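You operate a simulated robot arm through the tools that you are given. There is no shell and no other tool.

Carry out the task below with a simulated robot arm. There is one attempt and no reset: what you move stays moved.

## Task
Swap the strainer for the stopper and run cold water to about the high line.
Fine: strainer on the fridge side top, tap shut.

The check looks at the end state, three seconds after you hand in, the way a careful person would. Anything else that was tipped, shoved, dropped, spilled or broken makes it a failure. Lids that push on must go on centred and level and be pressed home; caps that screw on are set level and turned clockwise until they are tight.

## Robot
A 6-joint arm with a two-finger gripper, fixed in place. Base frame: the origin is on the floor under the middle of its stand, x ahead of it, y to its left, z up; the work surface is at about z = 0.92. Readings come in m, rad, newtons and seconds.
It reaches about 1.637 m from its shoulder. Its first joint turns from -2.897 to 2.897 rad. Payload 3.43 kg.
Tool frame: the origin (TCP) lies between the finger pads and is the grasp point; the fingertips stand 0.02 m ahead of it; z points along the fingers, y is the line along which they close. The gripper opens to 0.19 m; its body begins 0.248 m behind the TCP.
Orientation is told as [roll, pitch, yaw] about the base's x, y, z axes, in that order, counted from this pose: with the fingers straight down and closing along the base's y, the tool's x points along the base's -x, its y along +y and its z along -z.

## Interface
- The arm moves only by the tool apply_moves. Its argument "moves" is a list of rows, each an object (a shift or turn left out is 0, a gripper value left out holds the last) with "translation": the shift along the tool's x, y, z in m, a list of three; "dr": the turn, a rotation vector about the tool's x, y, z in rad, a list of three; "gripper": the closure, from 0 (fully open) to 1 (shut). In form: [{"translation": [x, y, z], "dr": [ax, ay, az], "gripper": gripper}, ...]. A call has 1 to 20 rows; each row shifts and turns the commanded pose from where the row before left it, along the tool's axes as they then stand. A row lasts 0.2 s, in which the tool goes at most 0.05 m and 0.15 rad; a call with a longer step from one row to the next is refused whole, and so is a gripper value outside its range. A pose out of reach is approached as far as the arm can. The call stops where the force on the tool passes 90 N (or 10 N more than at its start, if that is more) or the arm is blocked; 0.2 s more then pass. The fingers move at their own pace (about 0.045 m/s each) and stop on an object; they squeeze with about 29 N. The grip force told is the motor's: it shows also when the fingers shut on nothing. Time passes only in rows, and 0.2 s behind the last, so rows that do not move let the fingers close. It gives the time, the measured TCP pose, the force on the tool (base axes), the opening and the grip force at its end, in the units of the frame above (readings bear some noise), with the torque about the TCP (base axes, N m) and any sound that the robot's microphone picked up, and new pictures: "pictures" is both (left out), scene, wrist or none.
- Cameras (640 x 400 px; columns grow to the right, rows downward): "scene" is fixed at [0.3838, 0.5012, 1.6403]; the picture's right is [-0.71, -0.71, 0.00], its down [-0.60, 0.61, -0.52] and it looks along [0.37, -0.37, -0.85] (base axes); focal length 214 px, centre (320, 200). "wrist" rides on the gripper at [0.071, -0.008, -0.288] in the tool frame; the picture's right is [0.12, 0.99, 0.00], its down [-0.96, 0.12, -0.25] and it looks along [-0.25, 0.03, 0.97] (tool axes); focal length 261 px, centre (320, 200). There is no depth. A picture from a camera that has moved, and an enlarged one, comes with that camera's place and axes in the base frame and with its lens. The place of the scene camera against the robot may be out by one fixed shift of up to 0.018 m in any direction.
- move_column(by): slides the trunk up (or, below 0, down) by that many m; the arm rides with it, the base frame stays. It gives what a move gives, with no picture.
- inspect(camera, box): a new picture of the part [left, top, right, bottom] of that camera's present view, enlarged. It takes no simulated time.
- finish_job(): hands the job in; it is judged then, once.

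Nothing tells you positions but the pictures and the camera data. Unless the task says otherwise, let go and move clear before handing in.

The tools are called after "Request:" as name(argument=value, ...) on one line, values as JSON. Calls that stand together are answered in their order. apply_moves: Moves the arm, as the interface text tells. Its arguments: {"type":"object","properties":{"moves":{"type":"array"},"pictures":{"type":"string","enum":["both","scene","wrist","none"]}},"required":["moves"]} The other tools are called the same way: move_column (by) moves the trunk up or down; inspect (camera, box) takes an enlarged picture of a part of a camera's view; finish_job () hands the job in.

At the start:

```text
time: 0.0
ee_pos: [0.5536, 0.2015, 1.3767]
ee_rot: [0.001, -0.003, -0.001]
wrist_force: [-0.3, -0.6, -0.3]
wrist_torque: [0.0, -0.04, -0.01]
grip_width: 0.19
gripper_force: 0.1
trunk travel left (down, up): [-0.201, 0.039]
```

scene: 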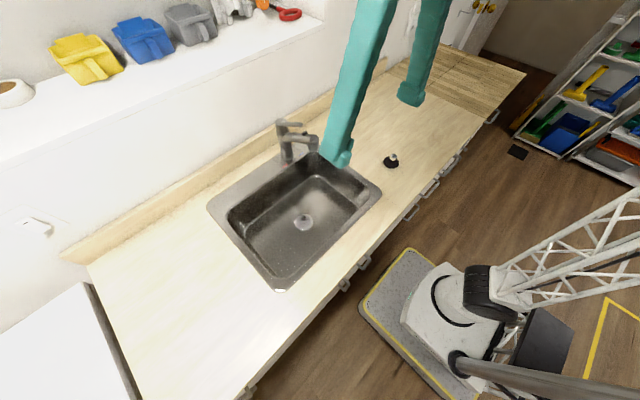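
wrist: 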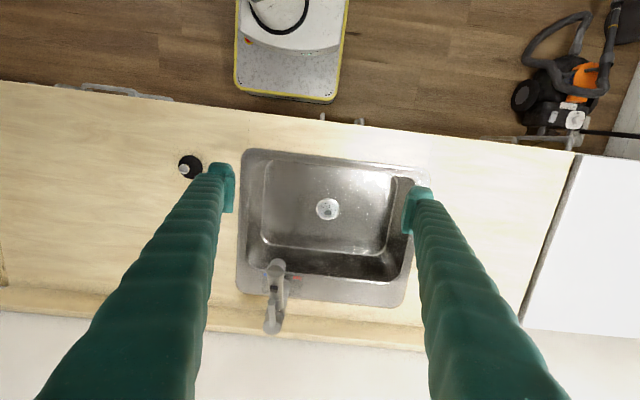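

I see a sink with a strainer in its drain, a tap at the back of the sink, and a black stopper on the worktop to the sink's right (−y side); the white block on the +y side looks like the fridge. I'll look closer first.

Request:
inspect(camera="scene", box=[200, 100, 420, 300])

Request:
inspect(camera="wrist", box=[160, 130, 440, 340])

Request:
inspect(camera="scene", box=[0, 0, 640, 400])

Request:
inspect(camera="scene", box=[260, 170, 350, 250])

Request:
inspect(camera="scene", box=[250, 100, 350, 190])

Request:
inspect(camera="scene", box=[360, 130, 420, 180])

```text
2.00 times, centred on (310, 200) of scene
camera zoom: at [0.3838, 0.5012, 1.6403], right [-0.71, -0.71, 0.0], down [-0.6, 0.61, -0.52], along [0.37, -0.37, -0.85], focal length 429 px, centre (340, 200)
```

zoom: 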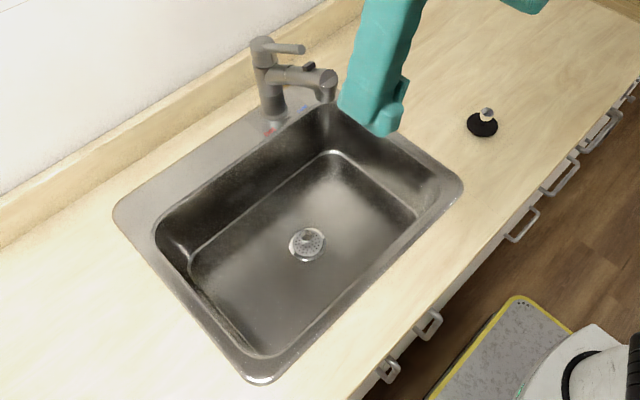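

```text
1.90 times, centred on (300, 235) of wrist
camera zoom: at [0.4818, 0.1923, 1.6645], right [-0.12, 0.99, 0.0], down [0.96, 0.12, 0.25], along [0.25, 0.03, -0.97], focal length 496 px, centre (358, 133)
```

zoom: 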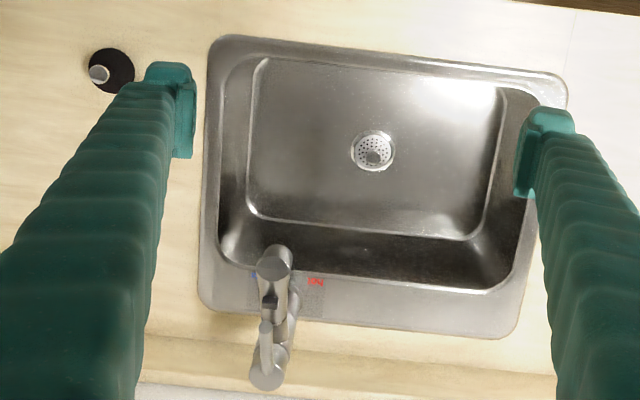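

```text
1.00 times, centred on (320, 200) of scene (not enlarged: the box is as wide or as high as the picture)
camera zoom: at [0.3838, 0.5012, 1.6403], right [-0.71, -0.71, 0.0], down [-0.6, 0.61, -0.52], along [0.37, -0.37, -0.85], focal length 214 px, centre (320, 200)
```

zoom: 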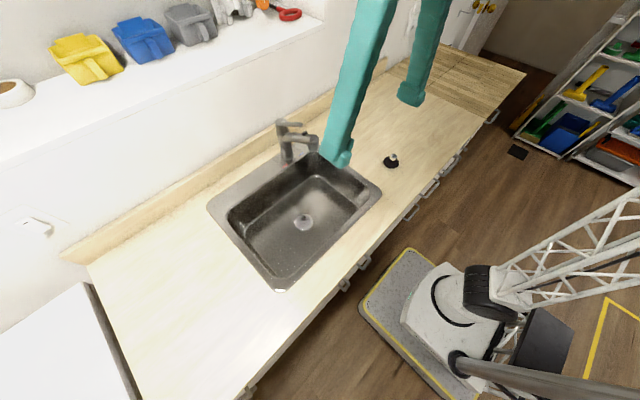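

```text
5.00 times, centred on (305, 210) of scene
camera zoom: at [0.3838, 0.5012, 1.6403], right [-0.71, -0.71, 0.0], down [-0.6, 0.61, -0.52], along [0.37, -0.37, -0.85], focal length 1072 px, centre (395, 150)
```

zoom: 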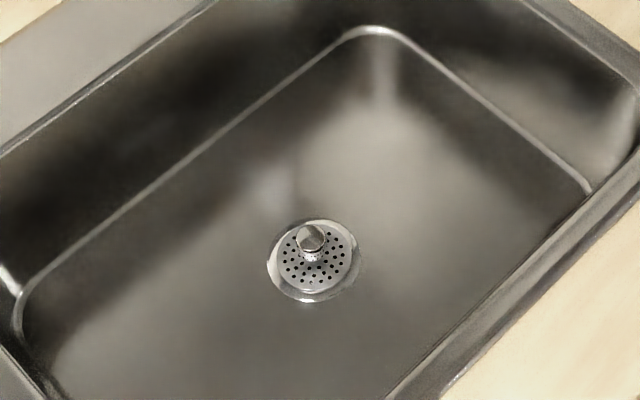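

```text
4.44 times, centred on (300, 145) of scene
camera zoom: at [0.3838, 0.5012, 1.6403], right [-0.71, -0.71, 0.0], down [-0.6, 0.61, -0.52], along [0.37, -0.37, -0.85], focal length 953 px, centre (409, 444)
```

zoom: 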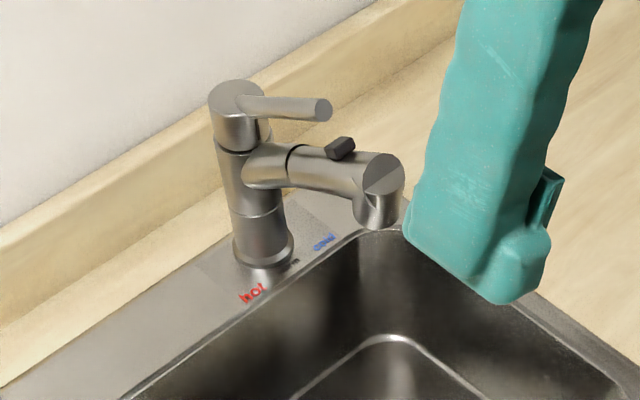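

```text
8.00 times, centred on (390, 155) of scene
camera zoom: at [0.3838, 0.5012, 1.6403], right [-0.71, -0.71, 0.0], down [-0.6, 0.61, -0.52], along [0.37, -0.37, -0.85], focal length 1716 px, centre (-240, 560)
```

zoom: 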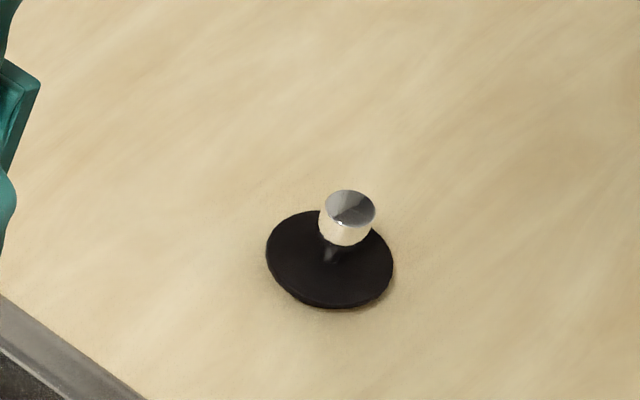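

The tap is a lever mixer (red "hot" on the +y side, blue "cold" on the −y side). I need to identify the fridge, and find the level marks in the basin.

Request:
inspect(camera="scene", box=[400, 0, 560, 100])

Request:
inspect(camera="scene", box=[0, 200, 200, 400])

Request:
inspect(camera="wrist", box=[480, 60, 640, 340])

Request:
inspect(camera="scene", box=[220, 150, 320, 240])

Request:
inspect(camera="scene", box=[300, 150, 390, 230])

Request:
inspect(camera="wrist", box=[230, 230, 420, 350])

```text
4.00 times, centred on (480, 50) of scene
camera zoom: at [0.3838, 0.5012, 1.6403], right [-0.71, -0.71, 0.0], down [-0.6, 0.61, -0.52], along [0.37, -0.37, -0.85], focal length 858 px, centre (-320, 800)
```

zoom: 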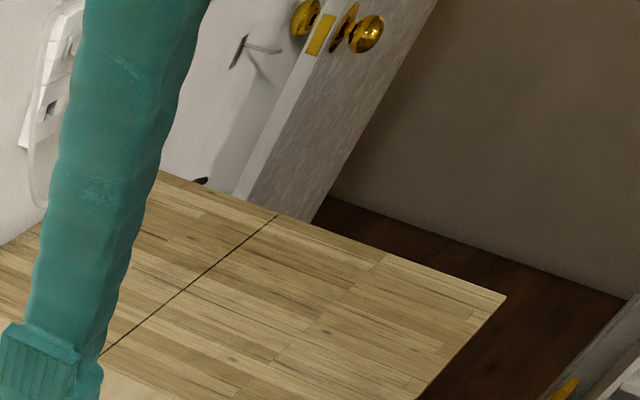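

```text
2.00 times, centred on (100, 300) of scene
camera zoom: at [0.3838, 0.5012, 1.6403], right [-0.71, -0.71, 0.0], down [-0.6, 0.61, -0.52], along [0.37, -0.37, -0.85], focal length 429 px, centre (760, 0)
```

zoom: 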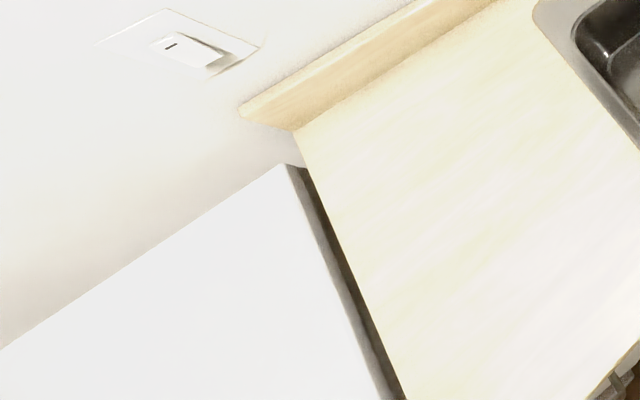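

```text
1.43 times, centred on (560, 200) of wrist
camera zoom: at [0.4818, 0.1923, 1.6645], right [-0.12, 0.99, 0.0], down [0.96, 0.12, 0.25], along [0.25, 0.03, -0.97], focal length 372 px, centre (-23, 200)
```

zoom: 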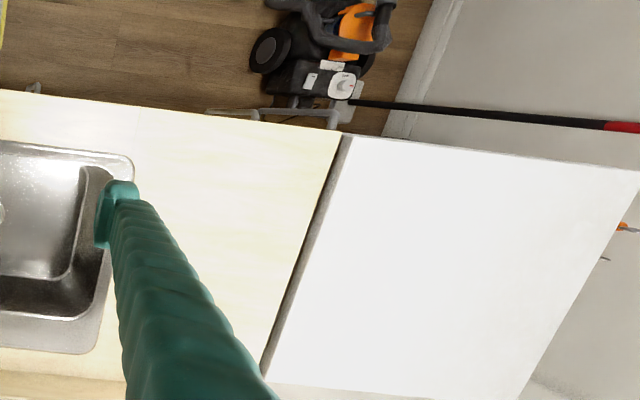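

```text
4.44 times, centred on (270, 195) of scene
camera zoom: at [0.3838, 0.5012, 1.6403], right [-0.71, -0.71, 0.0], down [-0.6, 0.61, -0.52], along [0.37, -0.37, -0.85], focal length 953 px, centre (542, 222)
```

zoom: 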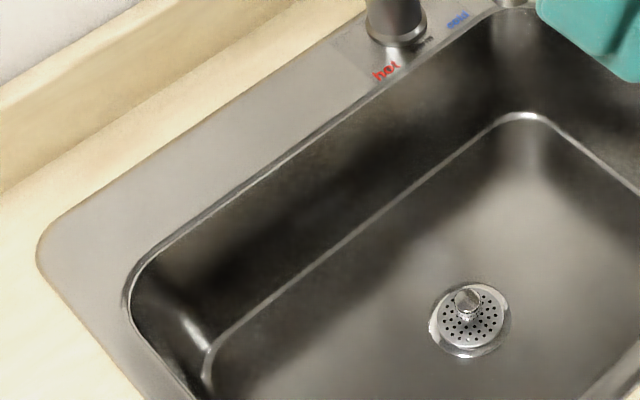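

```text
5.00 times, centred on (345, 190) of scene
camera zoom: at [0.3838, 0.5012, 1.6403], right [-0.71, -0.71, 0.0], down [-0.6, 0.61, -0.52], along [0.37, -0.37, -0.85], focal length 1072 px, centre (195, 250)
```

zoom: 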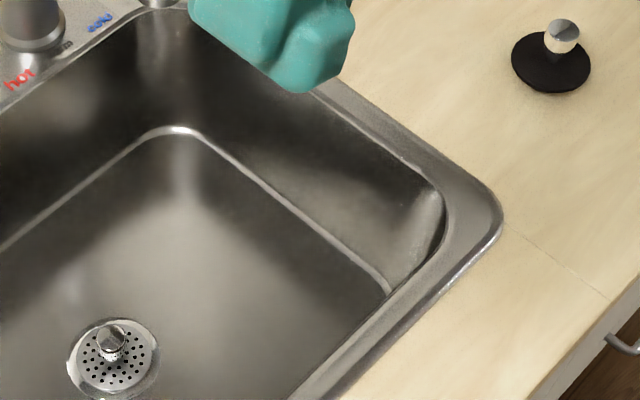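

```text
3.33 times, centred on (325, 290) of wrist
camera zoom: at [0.4818, 0.1923, 1.6645], right [-0.12, 0.99, 0.0], down [0.96, 0.12, 0.25], along [0.25, 0.03, -0.97], focal length 869 px, centre (303, -100)
```

zoom: 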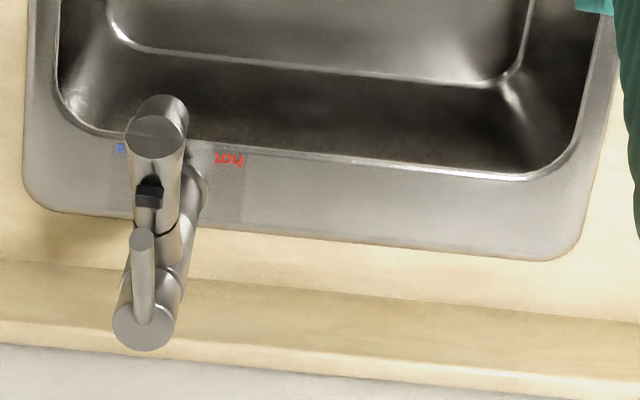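

The white box on the +y side must be the fridge, so "fridge side top" is the worktop between sink and fridge. The level line isn't visible yet, so I'll move the wrist camera over the basin and tilt it toward the near wall.

Request:
apply_moves(moves=[{"translation": [-0.0243, 0.0217, 0.0295]}, {"translation": [-0.0243, 0.0217, 0.0295]}, {"translation": [-0.0243, 0.0217, 0.0295]}, {"translation": [-0.0243, 0.0217, 0.0295]}, {"translation": [-0.0243, 0.0217, 0.0295]}, {"translation": [-0.0243, 0.0217, 0.0295]}, {"dr": [0, 0.133, 0]}, {"dr": [0, 0.133, 0]}, {"dr": [0, 0.133, 0]}, {}], pictures="both")

```text
time: 2.2
ee_pos: [0.6808, 0.3291, 1.1642]
ee_rot: [0.009, 0.378, 0.001]
wrist_force: [0.3, 0.3, 0.0]
wrist_torque: [-0.01, 0.05, 0.01]
grip_width: 0.1899
gripper_force: 0.0
out of reach, approached as far as the arm can: row 9
trunk travel left (down, up): [-0.201, 0.039]
camera wrist: at [0.7211, 0.3156, 1.4566], right [-0.11, 0.99, 0.05], down [0.99, 0.11, -0.12], along [-0.13, 0.04, -0.99], focal length 261 px, centre (320, 200)
```

scene: 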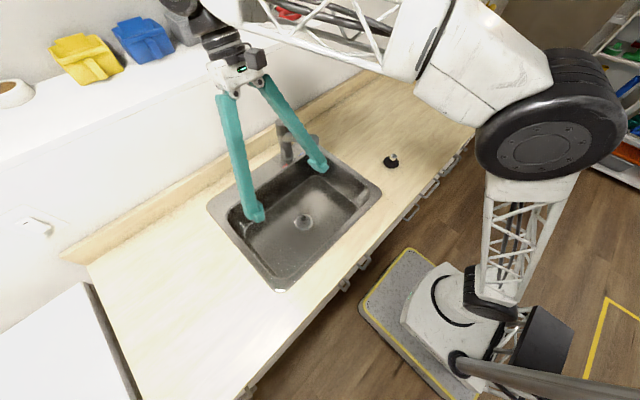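
wrist: 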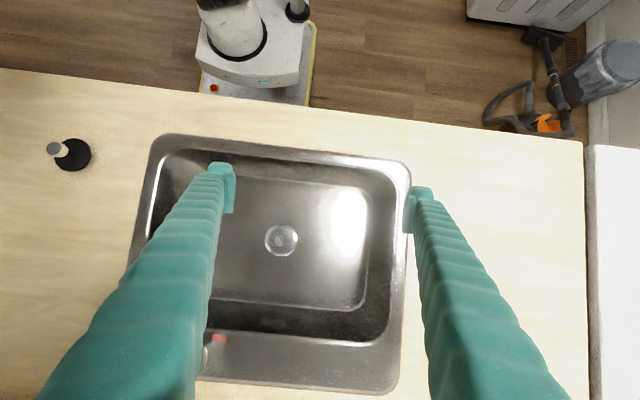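

The near basin wall is now in view. I'll enlarge it to look for a level line.

Request:
inspect(camera="wrist", box=[140, 120, 420, 260])

Request:
inspect(camera="wrist", box=[230, 130, 330, 200])

Request:
inspect(camera="wrist", box=[320, 140, 420, 210])

Request:
inspect(camera="wrist", box=[140, 130, 240, 200])

Request:
inspect(camera="wrist", box=[330, 180, 430, 350])

Request:
inspect(camera="scene", box=[190, 40, 340, 230])

```text
2.29 times, centred on (280, 190) of wrist
camera zoom: at [0.7211, 0.3156, 1.4566], right [-0.11, 0.99, 0.05], down [0.99, 0.11, -0.12], along [-0.13, 0.04, -0.99], focal length 596 px, centre (411, 223)
```

zoom: 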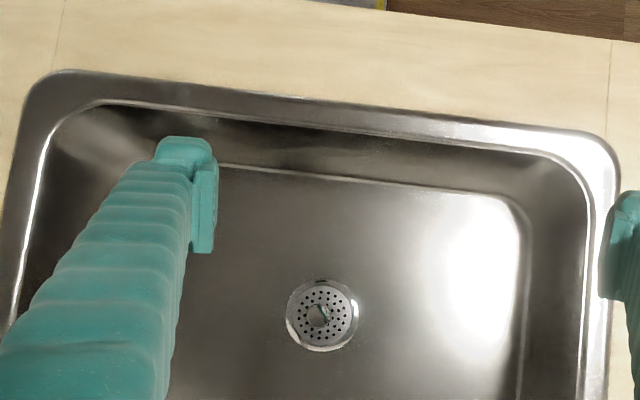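

```text
5.71 times, centred on (280, 165) of wrist
camera zoom: at [0.7211, 0.3156, 1.4566], right [-0.11, 0.99, 0.05], down [0.99, 0.11, -0.12], along [-0.13, 0.04, -0.99], focal length 1489 px, centre (549, 400)
```

zoom: 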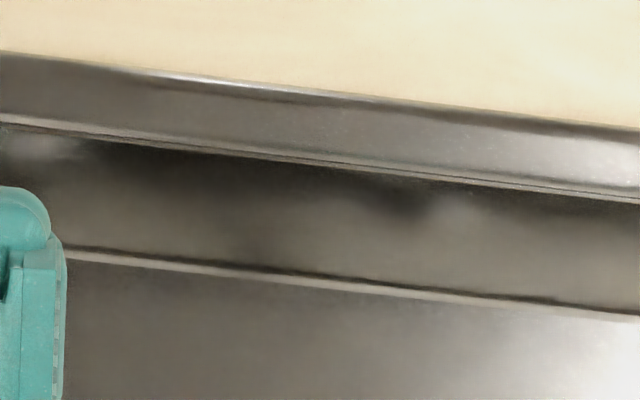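

```text
5.71 times, centred on (370, 175) of wrist
camera zoom: at [0.7211, 0.3156, 1.4566], right [-0.11, 0.99, 0.05], down [0.99, 0.11, -0.12], along [-0.13, 0.04, -0.99], focal length 1489 px, centre (34, 343)
```

zoom: 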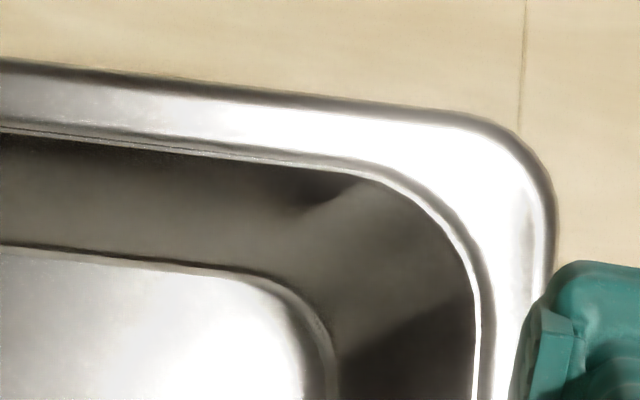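

```text
5.71 times, centred on (190, 165) of wrist
camera zoom: at [0.7211, 0.3156, 1.4566], right [-0.11, 0.99, 0.05], down [0.99, 0.11, -0.12], along [-0.13, 0.04, -0.99], focal length 1489 px, centre (1063, 400)
```

zoom: 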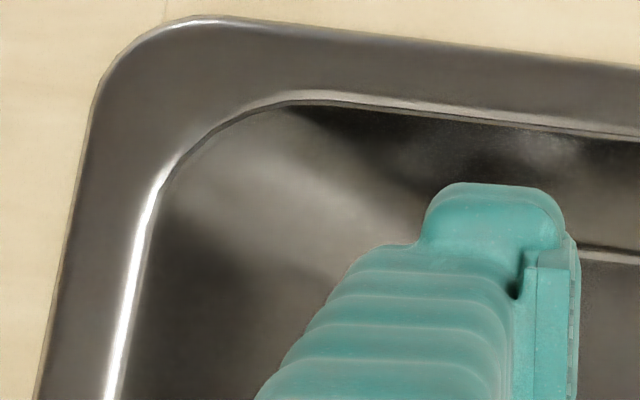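

```text
2.35 times, centred on (380, 265) of wrist
camera zoom: at [0.7211, 0.3156, 1.4566], right [-0.11, 0.99, 0.05], down [0.99, 0.11, -0.12], along [-0.13, 0.04, -0.99], focal length 613 px, centre (179, 47)
```

zoom: 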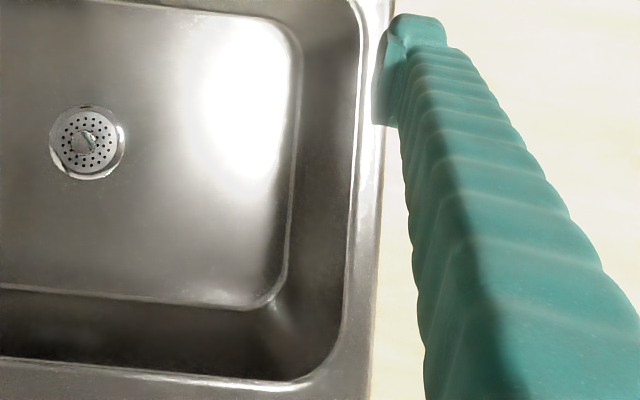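

```text
2.11 times, centred on (265, 135) of scene
camera zoom: at [0.3838, 0.5012, 1.6403], right [-0.71, -0.71, 0.0], down [-0.6, 0.61, -0.52], along [0.37, -0.37, -0.85], focal length 452 px, centre (436, 337)
```

zoom: 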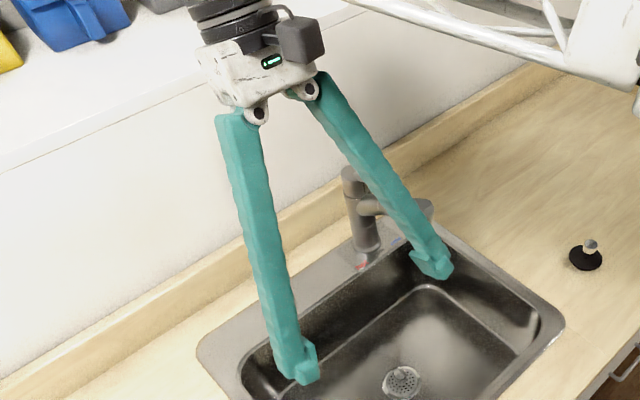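

No line found yet. I'll zoom into the back wall and −y wall from the scene camera, which are less obstructed now.

Request:
inspect(camera="scene", box=[320, 150, 390, 215])

Request:
inspect(camera="scene", box=[260, 160, 320, 210])

Request:
inspect(camera="scene", box=[205, 190, 265, 240])

Request:
inspect(camera="wrist", box=[200, 290, 300, 360])

Request:
inspect(camera="wrist", box=[300, 290, 400, 360])

Request:
inspect(camera="wrist", box=[360, 190, 420, 300])

```text
6.15 times, centred on (355, 182) of scene
camera zoom: at [0.3838, 0.5012, 1.6403], right [-0.71, -0.71, 0.0], down [-0.6, 0.61, -0.52], along [0.37, -0.37, -0.85], focal length 1320 px, centre (105, 308)
```

zoom: 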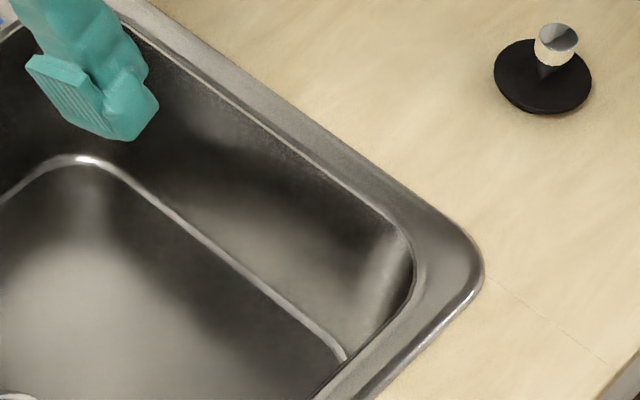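

```text
8.00 times, centred on (290, 185) of scene
camera zoom: at [0.3838, 0.5012, 1.6403], right [-0.71, -0.71, 0.0], down [-0.6, 0.61, -0.52], along [0.37, -0.37, -0.85], focal length 1716 px, centre (560, 320)
```

zoom: 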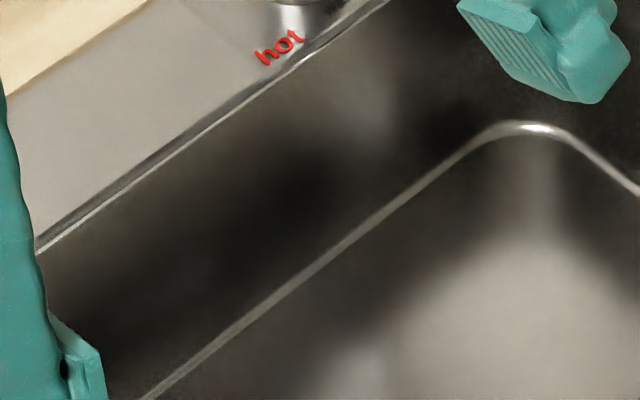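

```text
8.00 times, centred on (235, 215) of scene
camera zoom: at [0.3838, 0.5012, 1.6403], right [-0.71, -0.71, 0.0], down [-0.6, 0.61, -0.52], along [0.37, -0.37, -0.85], focal length 1716 px, centre (1000, 80)
```

zoom: 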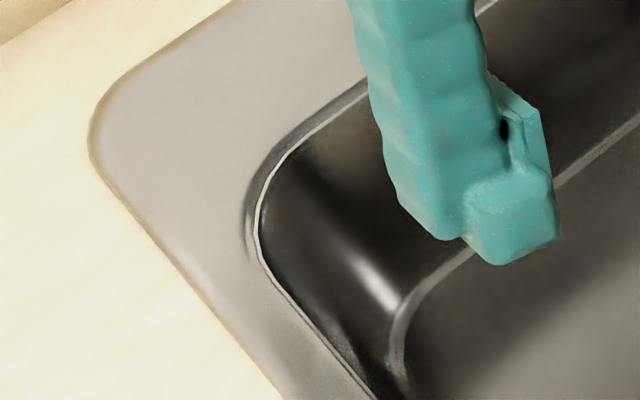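

```text
5.71 times, centred on (250, 325) of wrist
camera zoom: at [0.7211, 0.3156, 1.4566], right [-0.11, 0.99, 0.05], down [0.99, 0.11, -0.12], along [-0.13, 0.04, -0.99], focal length 1489 px, centre (720, -514)
```

zoom: 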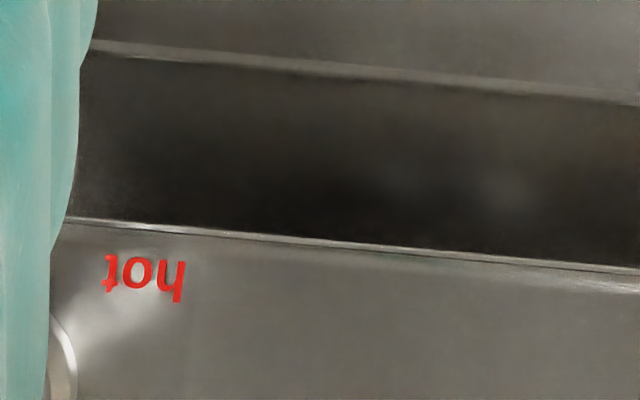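

```text
5.71 times, centred on (350, 325) of wrist
camera zoom: at [0.7211, 0.3156, 1.4566], right [-0.11, 0.99, 0.05], down [0.99, 0.11, -0.12], along [-0.13, 0.04, -0.99], focal length 1489 px, centre (149, -514)
```

zoom: 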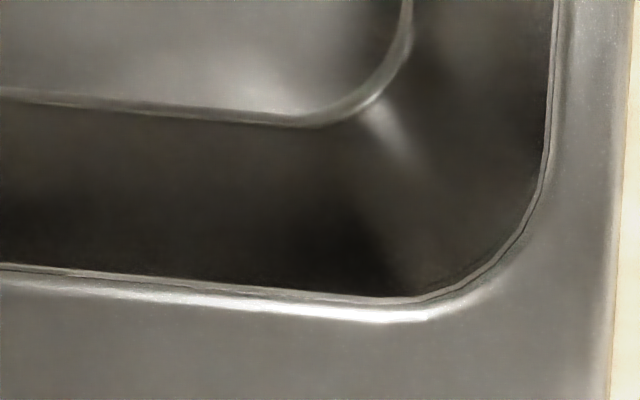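

```text
3.64 times, centred on (390, 245) of wrist
camera zoom: at [0.7211, 0.3156, 1.4566], right [-0.11, 0.99, 0.05], down [0.99, 0.11, -0.12], along [-0.13, 0.04, -0.99], focal length 948 px, centre (66, 36)
```

zoom: 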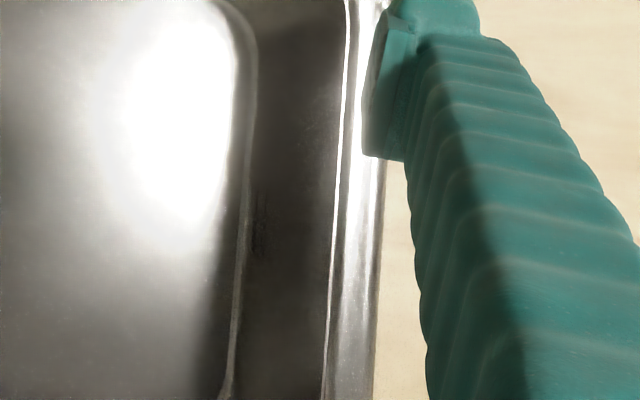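

On the +y wall there are faint dark marks that could be the level lines. I'll level the tool again and move the camera to the −y side to look at that wall.

Request:
apply_moves(moves=[{"dr": [0, -0.133, 0]}, {"dr": [0, -0.133, 0]}, {"dr": [0, -0.112, 0]}, {}], pictures="none")

```text
time: 3.2
ee_pos: [0.6791, 0.3284, 1.1639]
ee_rot: [0.002, 0.015, -0.001]
wrist_force: [-0.1, 0.6, -0.1]
wrist_torque: [0.02, -0.06, 0.0]
grip_width: 0.19
gripper_force: 0.1
trunk travel left (down, up): [-0.201, 0.039]
```

Request:
apply_moves(moves=[{"translation": [0.0084, -0.0383, -0.0143]}, {"translation": [0.0084, -0.0383, -0.0143]}, {"translation": [0.0084, -0.0383, -0.0143]}, {"translation": [0.0084, -0.0383, -0.0143]}, {"translation": [0.0084, -0.0383, -0.0143]}, {"translation": [0.0084, -0.0383, -0.0143]}, {"translation": [0.0084, -0.0383, -0.0143]}, {"dr": [-0.13, 0, 0]}, {"dr": [-0.13, 0, 0]}, {"dr": [-0.13, 0, 0]}, {}], pictures="both")

```text
time: 5.6
ee_pos: [0.6222, 0.0598, 1.2653]
ee_rot: [0.391, 0.015, 0.0]
wrist_force: [1.8, -0.2, -0.4]
wrist_torque: [-0.02, -0.02, 0.0]
grip_width: 0.1901
gripper_force: 0.1
trunk travel left (down, up): [-0.201, 0.039]
camera wrist: at [0.5576, -0.0589, 1.5281], right [-0.11, 0.92, 0.38], down [0.97, 0.01, 0.26], along [0.23, 0.4, -0.89], focal length 261 px, centre (320, 200)
```

scene: 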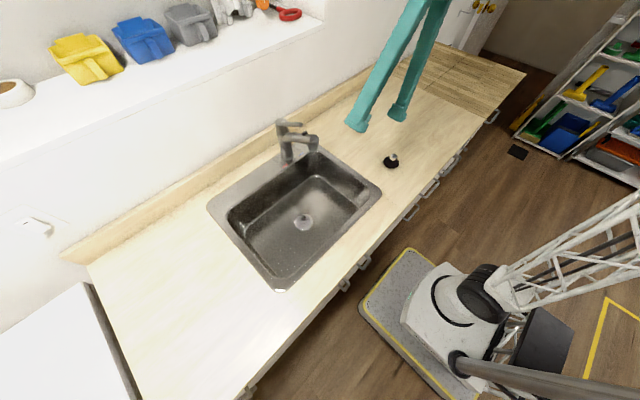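
wrist: 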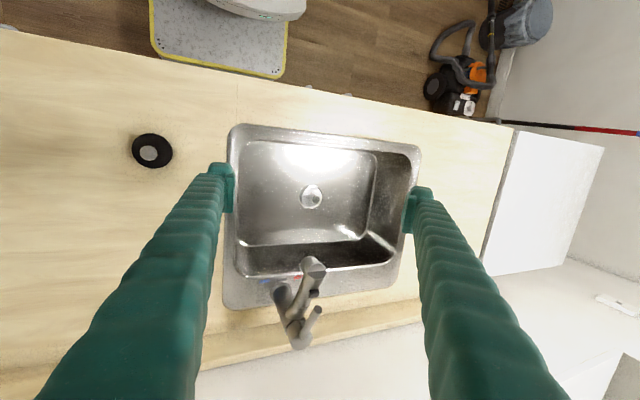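

Request:
inspect(camera="wrist", box=[350, 140, 420, 260])

Request:
inspect(camera="wrist", box=[360, 150, 410, 200])

Request:
inspect(camera="wrist", box=[230, 230, 420, 350])

Request:
inspect(camera="wrist", box=[280, 170, 350, 230])

Request:
inspect(camera="wrist", box=[440, 100, 640, 340])

Request:
inspect(camera="wrist", box=[110, 120, 200, 180])

```text
3.33 times, centred on (385, 200) of wrist
camera zoom: at [0.5576, -0.0589, 1.5281], right [-0.11, 0.92, 0.38], down [0.97, 0.01, 0.26], along [0.23, 0.4, -0.89], focal length 869 px, centre (103, 200)
```

zoom: 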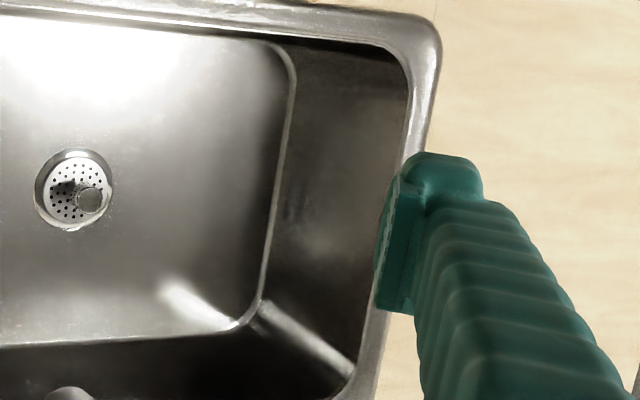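

```text
8.00 times, centred on (385, 175) of wrist
camera zoom: at [0.5576, -0.0589, 1.5281], right [-0.11, 0.92, 0.38], down [0.97, 0.01, 0.26], along [0.23, 0.4, -0.89], focal length 2085 px, centre (-200, 400)
```

zoom: 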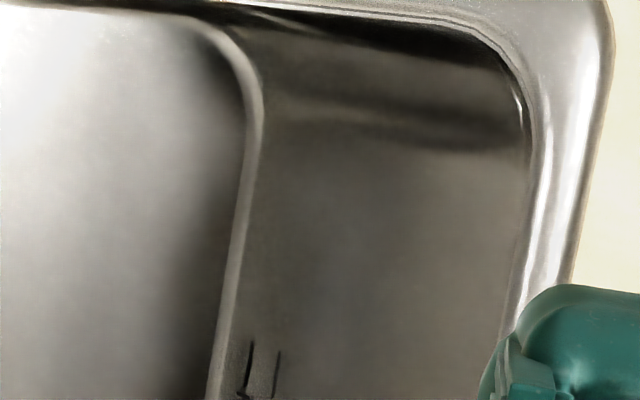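

```text
3.33 times, centred on (325, 290) of wrist
camera zoom: at [0.5576, -0.0589, 1.5281], right [-0.11, 0.92, 0.38], down [0.97, 0.01, 0.26], along [0.23, 0.4, -0.89], focal length 869 px, centre (303, -100)
```

zoom: 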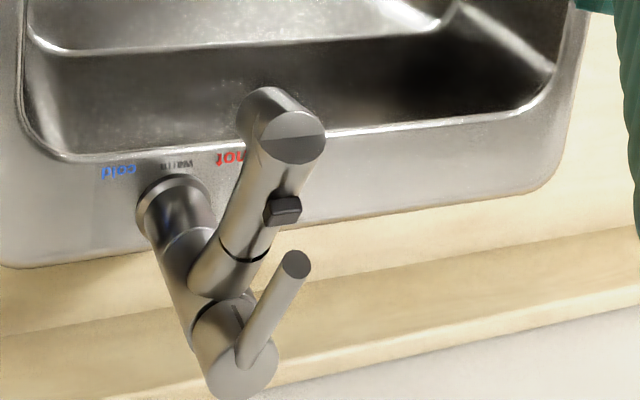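

```text
6.67 times, centred on (315, 200) of wrist
camera zoom: at [0.5576, -0.0589, 1.5281], right [-0.11, 0.92, 0.38], down [0.97, 0.01, 0.26], along [0.23, 0.4, -0.89], focal length 1738 px, centre (353, 200)
```

zoom: 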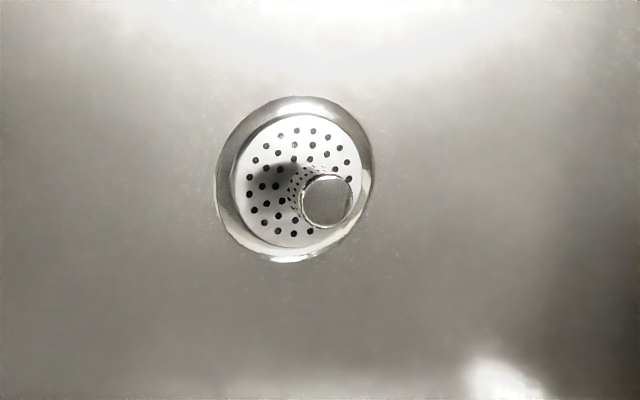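

```text
1.67 times, centred on (540, 220) of wrist
camera zoom: at [0.5576, -0.0589, 1.5281], right [-0.11, 0.92, 0.38], down [0.97, 0.01, 0.26], along [0.23, 0.4, -0.89], focal length 434 px, centre (-47, 167)
```

zoom: 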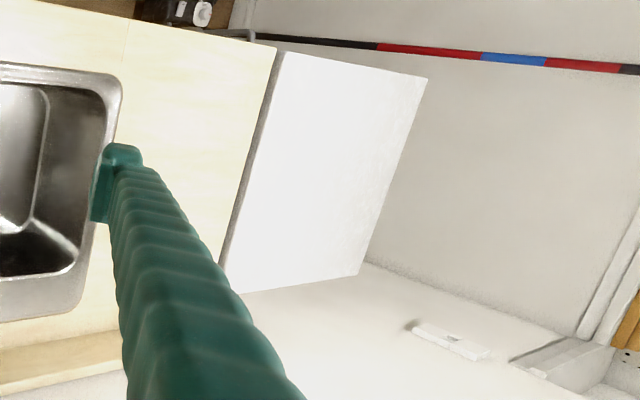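

```text
6.67 times, centred on (155, 150) of wrist
camera zoom: at [0.5576, -0.0589, 1.5281], right [-0.11, 0.92, 0.38], down [0.97, 0.01, 0.26], along [0.23, 0.4, -0.89], focal length 1738 px, centre (1420, 533)
```

zoom: 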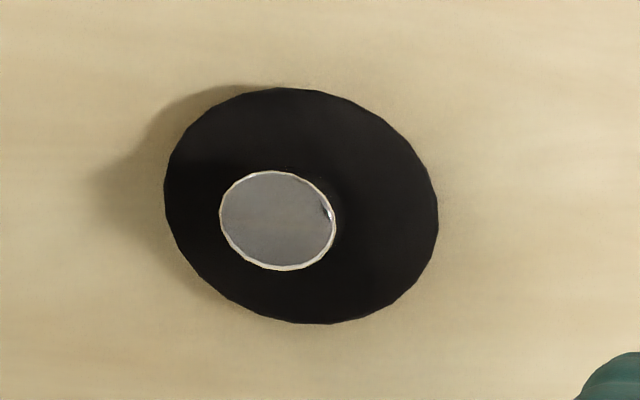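

Two short marks are there on the +y wall. I'll zoom in on them and on the tap's label text.

Request:
inspect(camera="wrist", box=[375, 185, 410, 215])

Request:
inspect(camera="wrist", box=[255, 270, 315, 300])

Request:
inspect(camera="wrist", box=[380, 190, 400, 212])

Request:
inspect(camera="wrist", box=[270, 250, 330, 350])

```text
13.33 times, centred on (392, 200) of wrist
camera zoom: at [0.5576, -0.0589, 1.5281], right [-0.11, 0.92, 0.38], down [0.97, 0.01, 0.26], along [0.23, 0.4, -0.89], focal length 3475 px, centre (-647, 200)
```

zoom: 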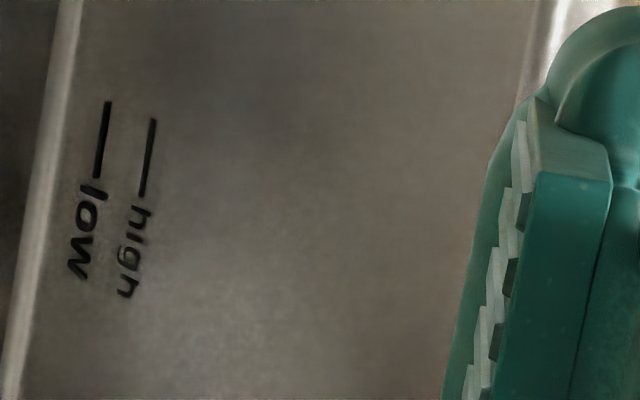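

```text
10.67 times, centred on (285, 285) of wrist
camera zoom: at [0.5576, -0.0589, 1.5281], right [-0.11, 0.92, 0.38], down [0.97, 0.01, 0.26], along [0.23, 0.4, -0.89], focal length 2780 px, centre (693, -707)
```

zoom: 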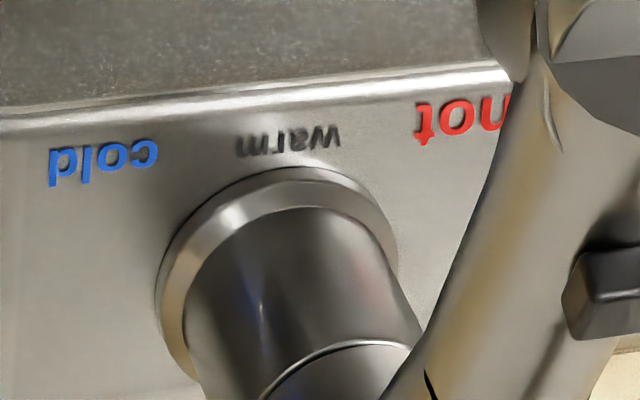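

```text
16.00 times, centred on (390, 201) of wrist
camera zoom: at [0.5576, -0.0589, 1.5281], right [-0.11, 0.92, 0.38], down [0.97, 0.01, 0.26], along [0.23, 0.4, -0.89], focal length 4170 px, centre (-800, 184)
```

zoom: 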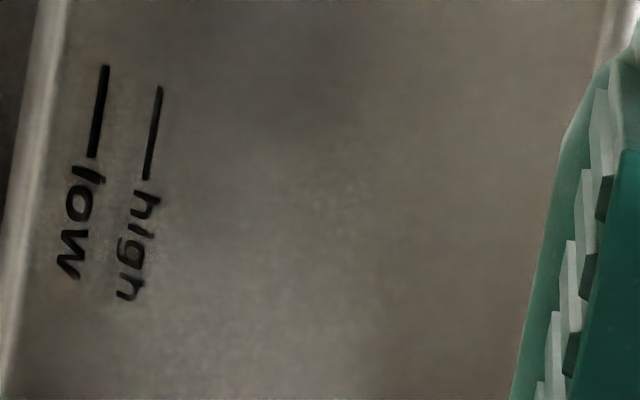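

```text
4.00 times, centred on (300, 300) of wrist
camera zoom: at [0.5576, -0.0589, 1.5281], right [-0.11, 0.92, 0.38], down [0.97, 0.01, 0.26], along [0.23, 0.4, -0.89], focal length 1043 px, centre (400, -200)
```

zoom: 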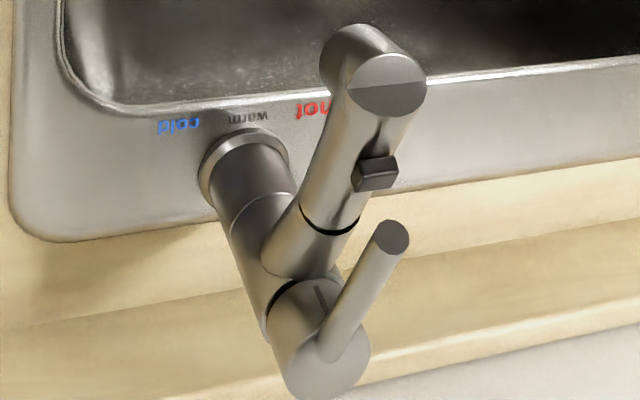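

I found the "low" and "high" lines on the +y wall of the basin, about 5 cm above the bottom, and the tap's cold side is at −y. The strainer is at about (0.75, 0.255) with the basin bottom at z≈0.757. I'll go above it with the fingers partly closed.

Request:
apply_moves(moves=[{"dr": [0.13, 0, 0], "gripper": 0.55}, {"dr": [0.13, 0, 0]}, {"dr": [0.13, -0.015, 0]}, {"translation": [-0.0183, 0.028, 0.0236]}, {"translation": [-0.0183, 0.028, 0.0236]}, {"translation": [-0.0183, 0.028, 0.0236]}, {"translation": [-0.0183, 0.028, 0.0236]}, {"translation": [-0.0183, 0.028, 0.0236]}, {"translation": [-0.0183, 0.028, 0.0236]}, {"translation": [-0.0183, 0.028, 0.0236]}, {}], pictures="both")

```text
time: 8.0
ee_pos: [0.7513, 0.2557, 1.0977]
ee_rot: [0.003, 0.003, -0.002]
wrist_force: [-0.3, 0.6, 0.8]
wrist_torque: [-0.03, 0.1, 0.0]
grip_width: 0.0854
gripper_force: 0.1
trunk travel left (down, up): [-0.201, 0.039]
camera wrist: at [0.6816, 0.246, 1.3863], right [-0.12, 0.99, 0.0], down [0.96, 0.11, 0.25], along [0.24, 0.03, -0.97], focal length 261 px, centre (320, 200)
```

scene: 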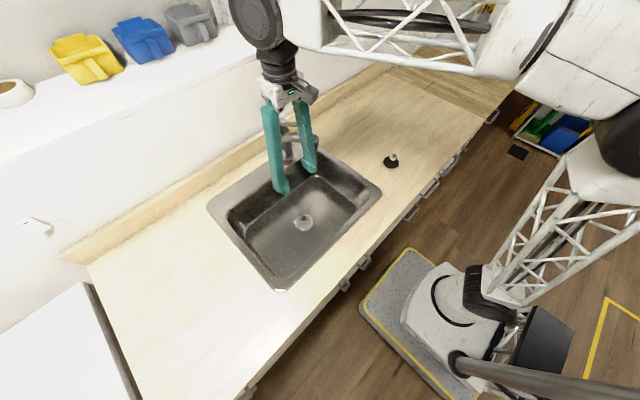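
wrist: 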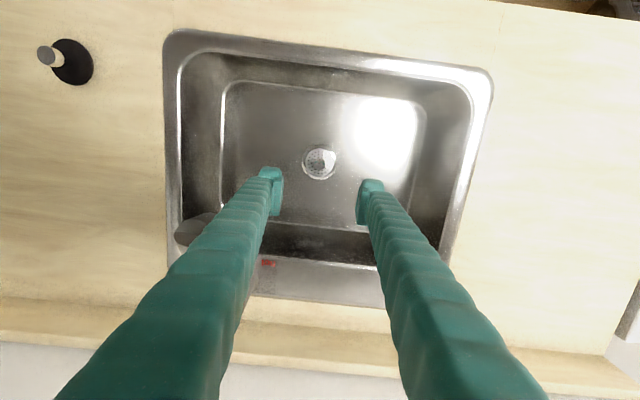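

Request:
inspect(camera="wrist", box=[280, 130, 360, 190])

Request:
inspect(camera="scene", box=[240, 60, 340, 200])

```text
6.67 times, centred on (320, 160) of wrist
camera zoom: at [0.6816, 0.246, 1.3863], right [-0.12, 0.99, 0.0], down [0.96, 0.11, 0.25], along [0.24, 0.03, -0.97], focal length 1738 px, centre (320, 467)
```

zoom: 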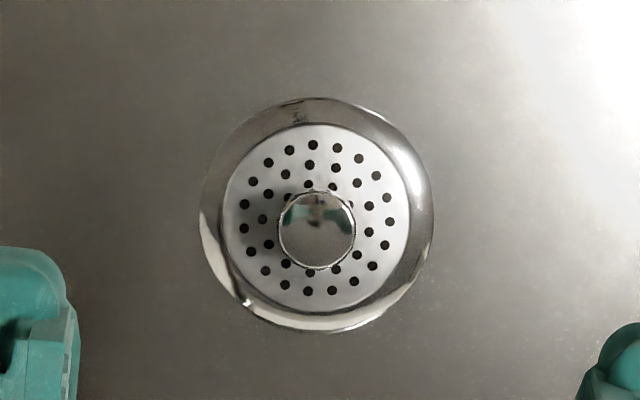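

```text
2.86 times, centred on (290, 130) of scene
camera zoom: at [0.3838, 0.5012, 1.6403], right [-0.71, -0.71, 0.0], down [-0.6, 0.61, -0.52], along [0.37, -0.37, -0.85], focal length 613 px, centre (406, 400)
```

zoom: 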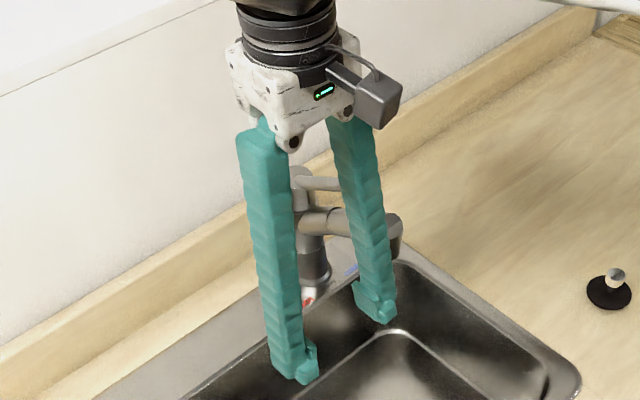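

The fingers are centred over the strainer; its knob top is at about z≈0.795, roughly 26 mm wide. I'll descend most of the way and check the alignment.

Request:
apply_moves(moves=[{"translation": [0.0028, -0.0012, 0.036]}, {"translation": [0, 0, 0.04]}, {"translation": [0, 0, 0.04]}, {"translation": [0, 0, 0.04]}, {"translation": [0, 0, 0.04]}, {"translation": [0, 0, 0.04]}, {}], pictures="both")

```text
time: 9.6
ee_pos: [0.7483, 0.2557, 0.8629]
ee_rot: [0.002, 0.002, -0.002]
wrist_force: [0.4, 0.2, -0.4]
wrist_torque: [0.01, -0.02, 0.03]
grip_width: 0.0855
gripper_force: 0.1
trunk travel left (down, up): [-0.201, 0.039]
camera wrist: at [0.6784, 0.2452, 1.15], right [-0.12, 0.99, 0.0], down [0.96, 0.11, 0.25], along [0.24, 0.03, -0.97], focal length 261 px, centre (320, 200)
```

scene: 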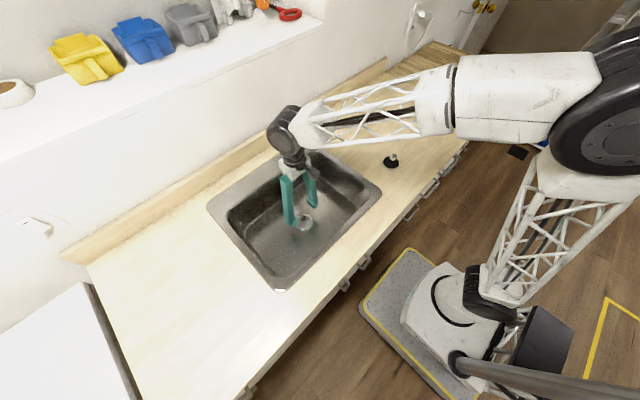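
wrist: 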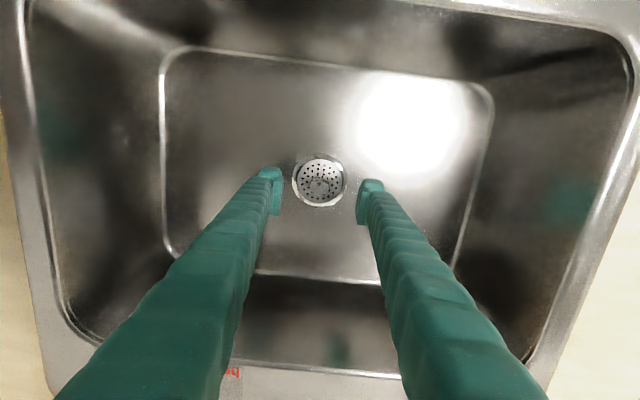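

Request:
inspect(camera="wrist", box=[260, 140, 380, 230])

Request:
inspect(camera="scene", box=[260, 100, 350, 240])

Request:
inspect(camera="wrist", box=[460, 100, 640, 300])

```text
4.44 times, centred on (320, 185) of wrist
camera zoom: at [0.6784, 0.2452, 1.15], right [-0.12, 0.99, 0.0], down [0.96, 0.11, 0.25], along [0.24, 0.03, -0.97], focal length 1158 px, centre (320, 267)
```

zoom: 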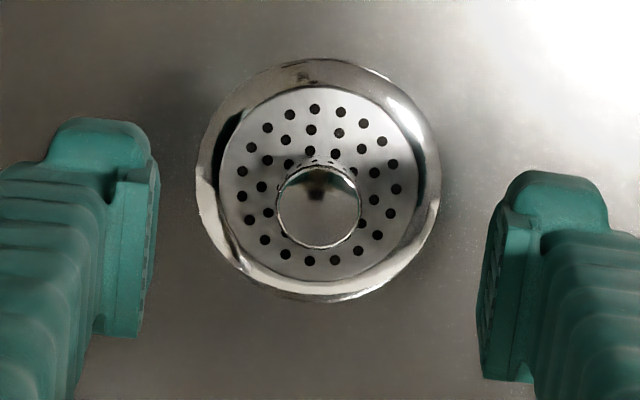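

```text
2.86 times, centred on (305, 170) of scene
camera zoom: at [0.3838, 0.5012, 1.6403], right [-0.71, -0.71, 0.0], down [-0.6, 0.61, -0.52], along [0.37, -0.37, -0.85], focal length 613 px, centre (363, 286)
```

zoom: 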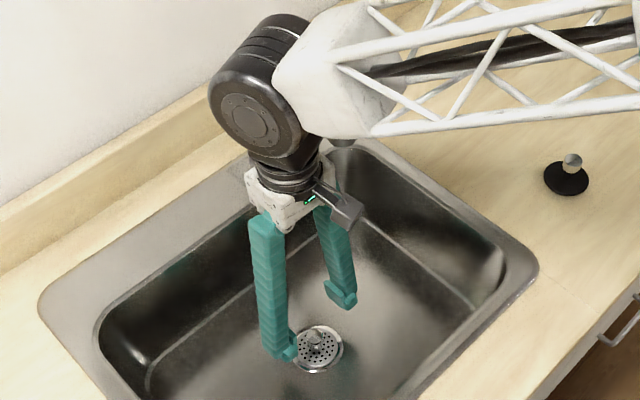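

```text
2.00 times, centred on (550, 200) of wrist
camera zoom: at [0.6784, 0.2452, 1.15], right [-0.12, 0.99, 0.0], down [0.96, 0.11, 0.25], along [0.24, 0.03, -0.97], focal length 521 px, centre (-140, 200)
```

zoom: 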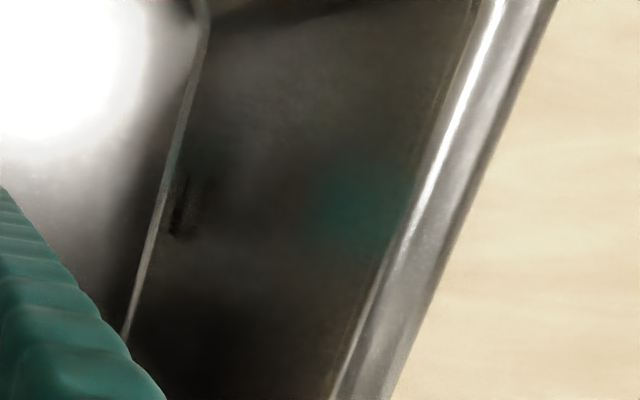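

Alignment is good. I'll descend so the pads straddle the knob, then close on it.

Request:
apply_moves(moves=[{"translation": [-0.0005, -0.0015, 0.03]}, {"translation": [0, 0, 0.026]}, {"translation": [0, 0, 0.018]}, {}], pictures="wrist")

```text
time: 10.6
ee_pos: [0.7474, 0.2541, 0.7892]
ee_rot: [0.002, 0.002, -0.002]
wrist_force: [0.0, 0.9, 0.2]
wrist_torque: [0.0, 0.03, -0.02]
grip_width: 0.0856
gripper_force: 0.0
trunk travel left (down, up): [-0.201, 0.039]
camera wrist: at [0.6787, 0.2441, 1.0762], right [-0.12, 0.99, 0.0], down [0.96, 0.11, 0.25], along [0.24, 0.03, -0.97], focal length 261 px, centre (320, 200)
```

wrist: 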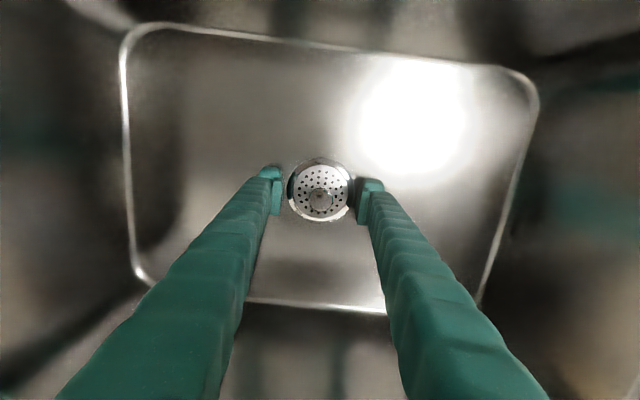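

Request:
inspect(camera="wrist", box=[260, 140, 380, 230])

Request:
inspect(camera="scene", box=[270, 160, 350, 240])

```text
4.44 times, centred on (320, 185) of wrist
camera zoom: at [0.6787, 0.2441, 1.0762], right [-0.12, 0.99, 0.0], down [0.96, 0.11, 0.25], along [0.24, 0.03, -0.97], focal length 1158 px, centre (320, 267)
```

zoom: 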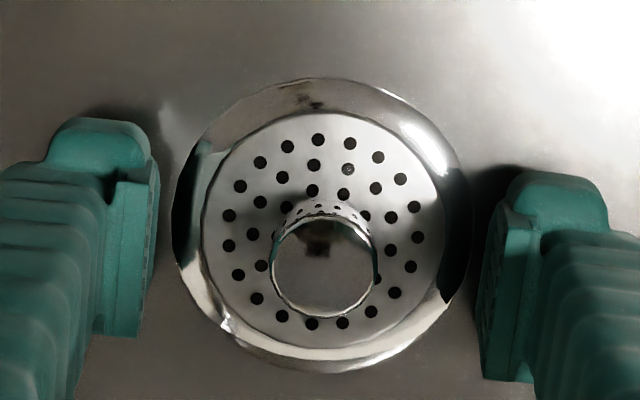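

```text
5.00 times, centred on (310, 200) of scene
camera zoom: at [0.3838, 0.5012, 1.6403], right [-0.71, -0.71, 0.0], down [-0.6, 0.61, -0.52], along [0.37, -0.37, -0.85], focal length 1072 px, centre (370, 200)
```

zoom: 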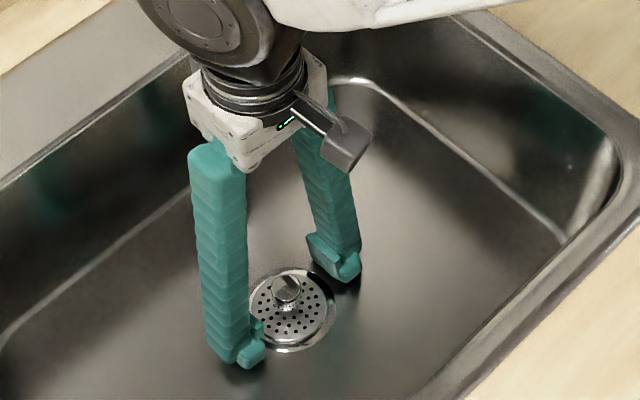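

The pads straddle the knob evenly. Closing the gripper on it.

Request:
apply_moves(moves=[{"gripper": 0.8}, {"gripper": 1.0}, {}, {}, {}, {}, {}], pictures="wrist")

```text
time: 12.2
ee_pos: [0.7484, 0.2537, 0.7888]
ee_rot: [0.002, 0.0, -0.004]
wrist_force: [-0.2, 2.2, -2.3]
wrist_torque: [0.05, 0.0, -0.03]
grip_width: 0.0224
gripper_force: 29.2
trunk travel left (down, up): [-0.201, 0.039]
camera wrist: at [0.6787, 0.2443, 1.0763], right [-0.12, 0.99, 0.0], down [0.96, 0.11, 0.25], along [0.24, 0.03, -0.97], focal length 261 px, centre (320, 200)
```

wrist: 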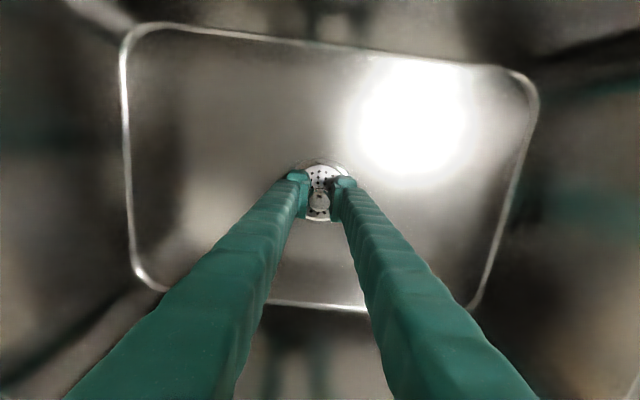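

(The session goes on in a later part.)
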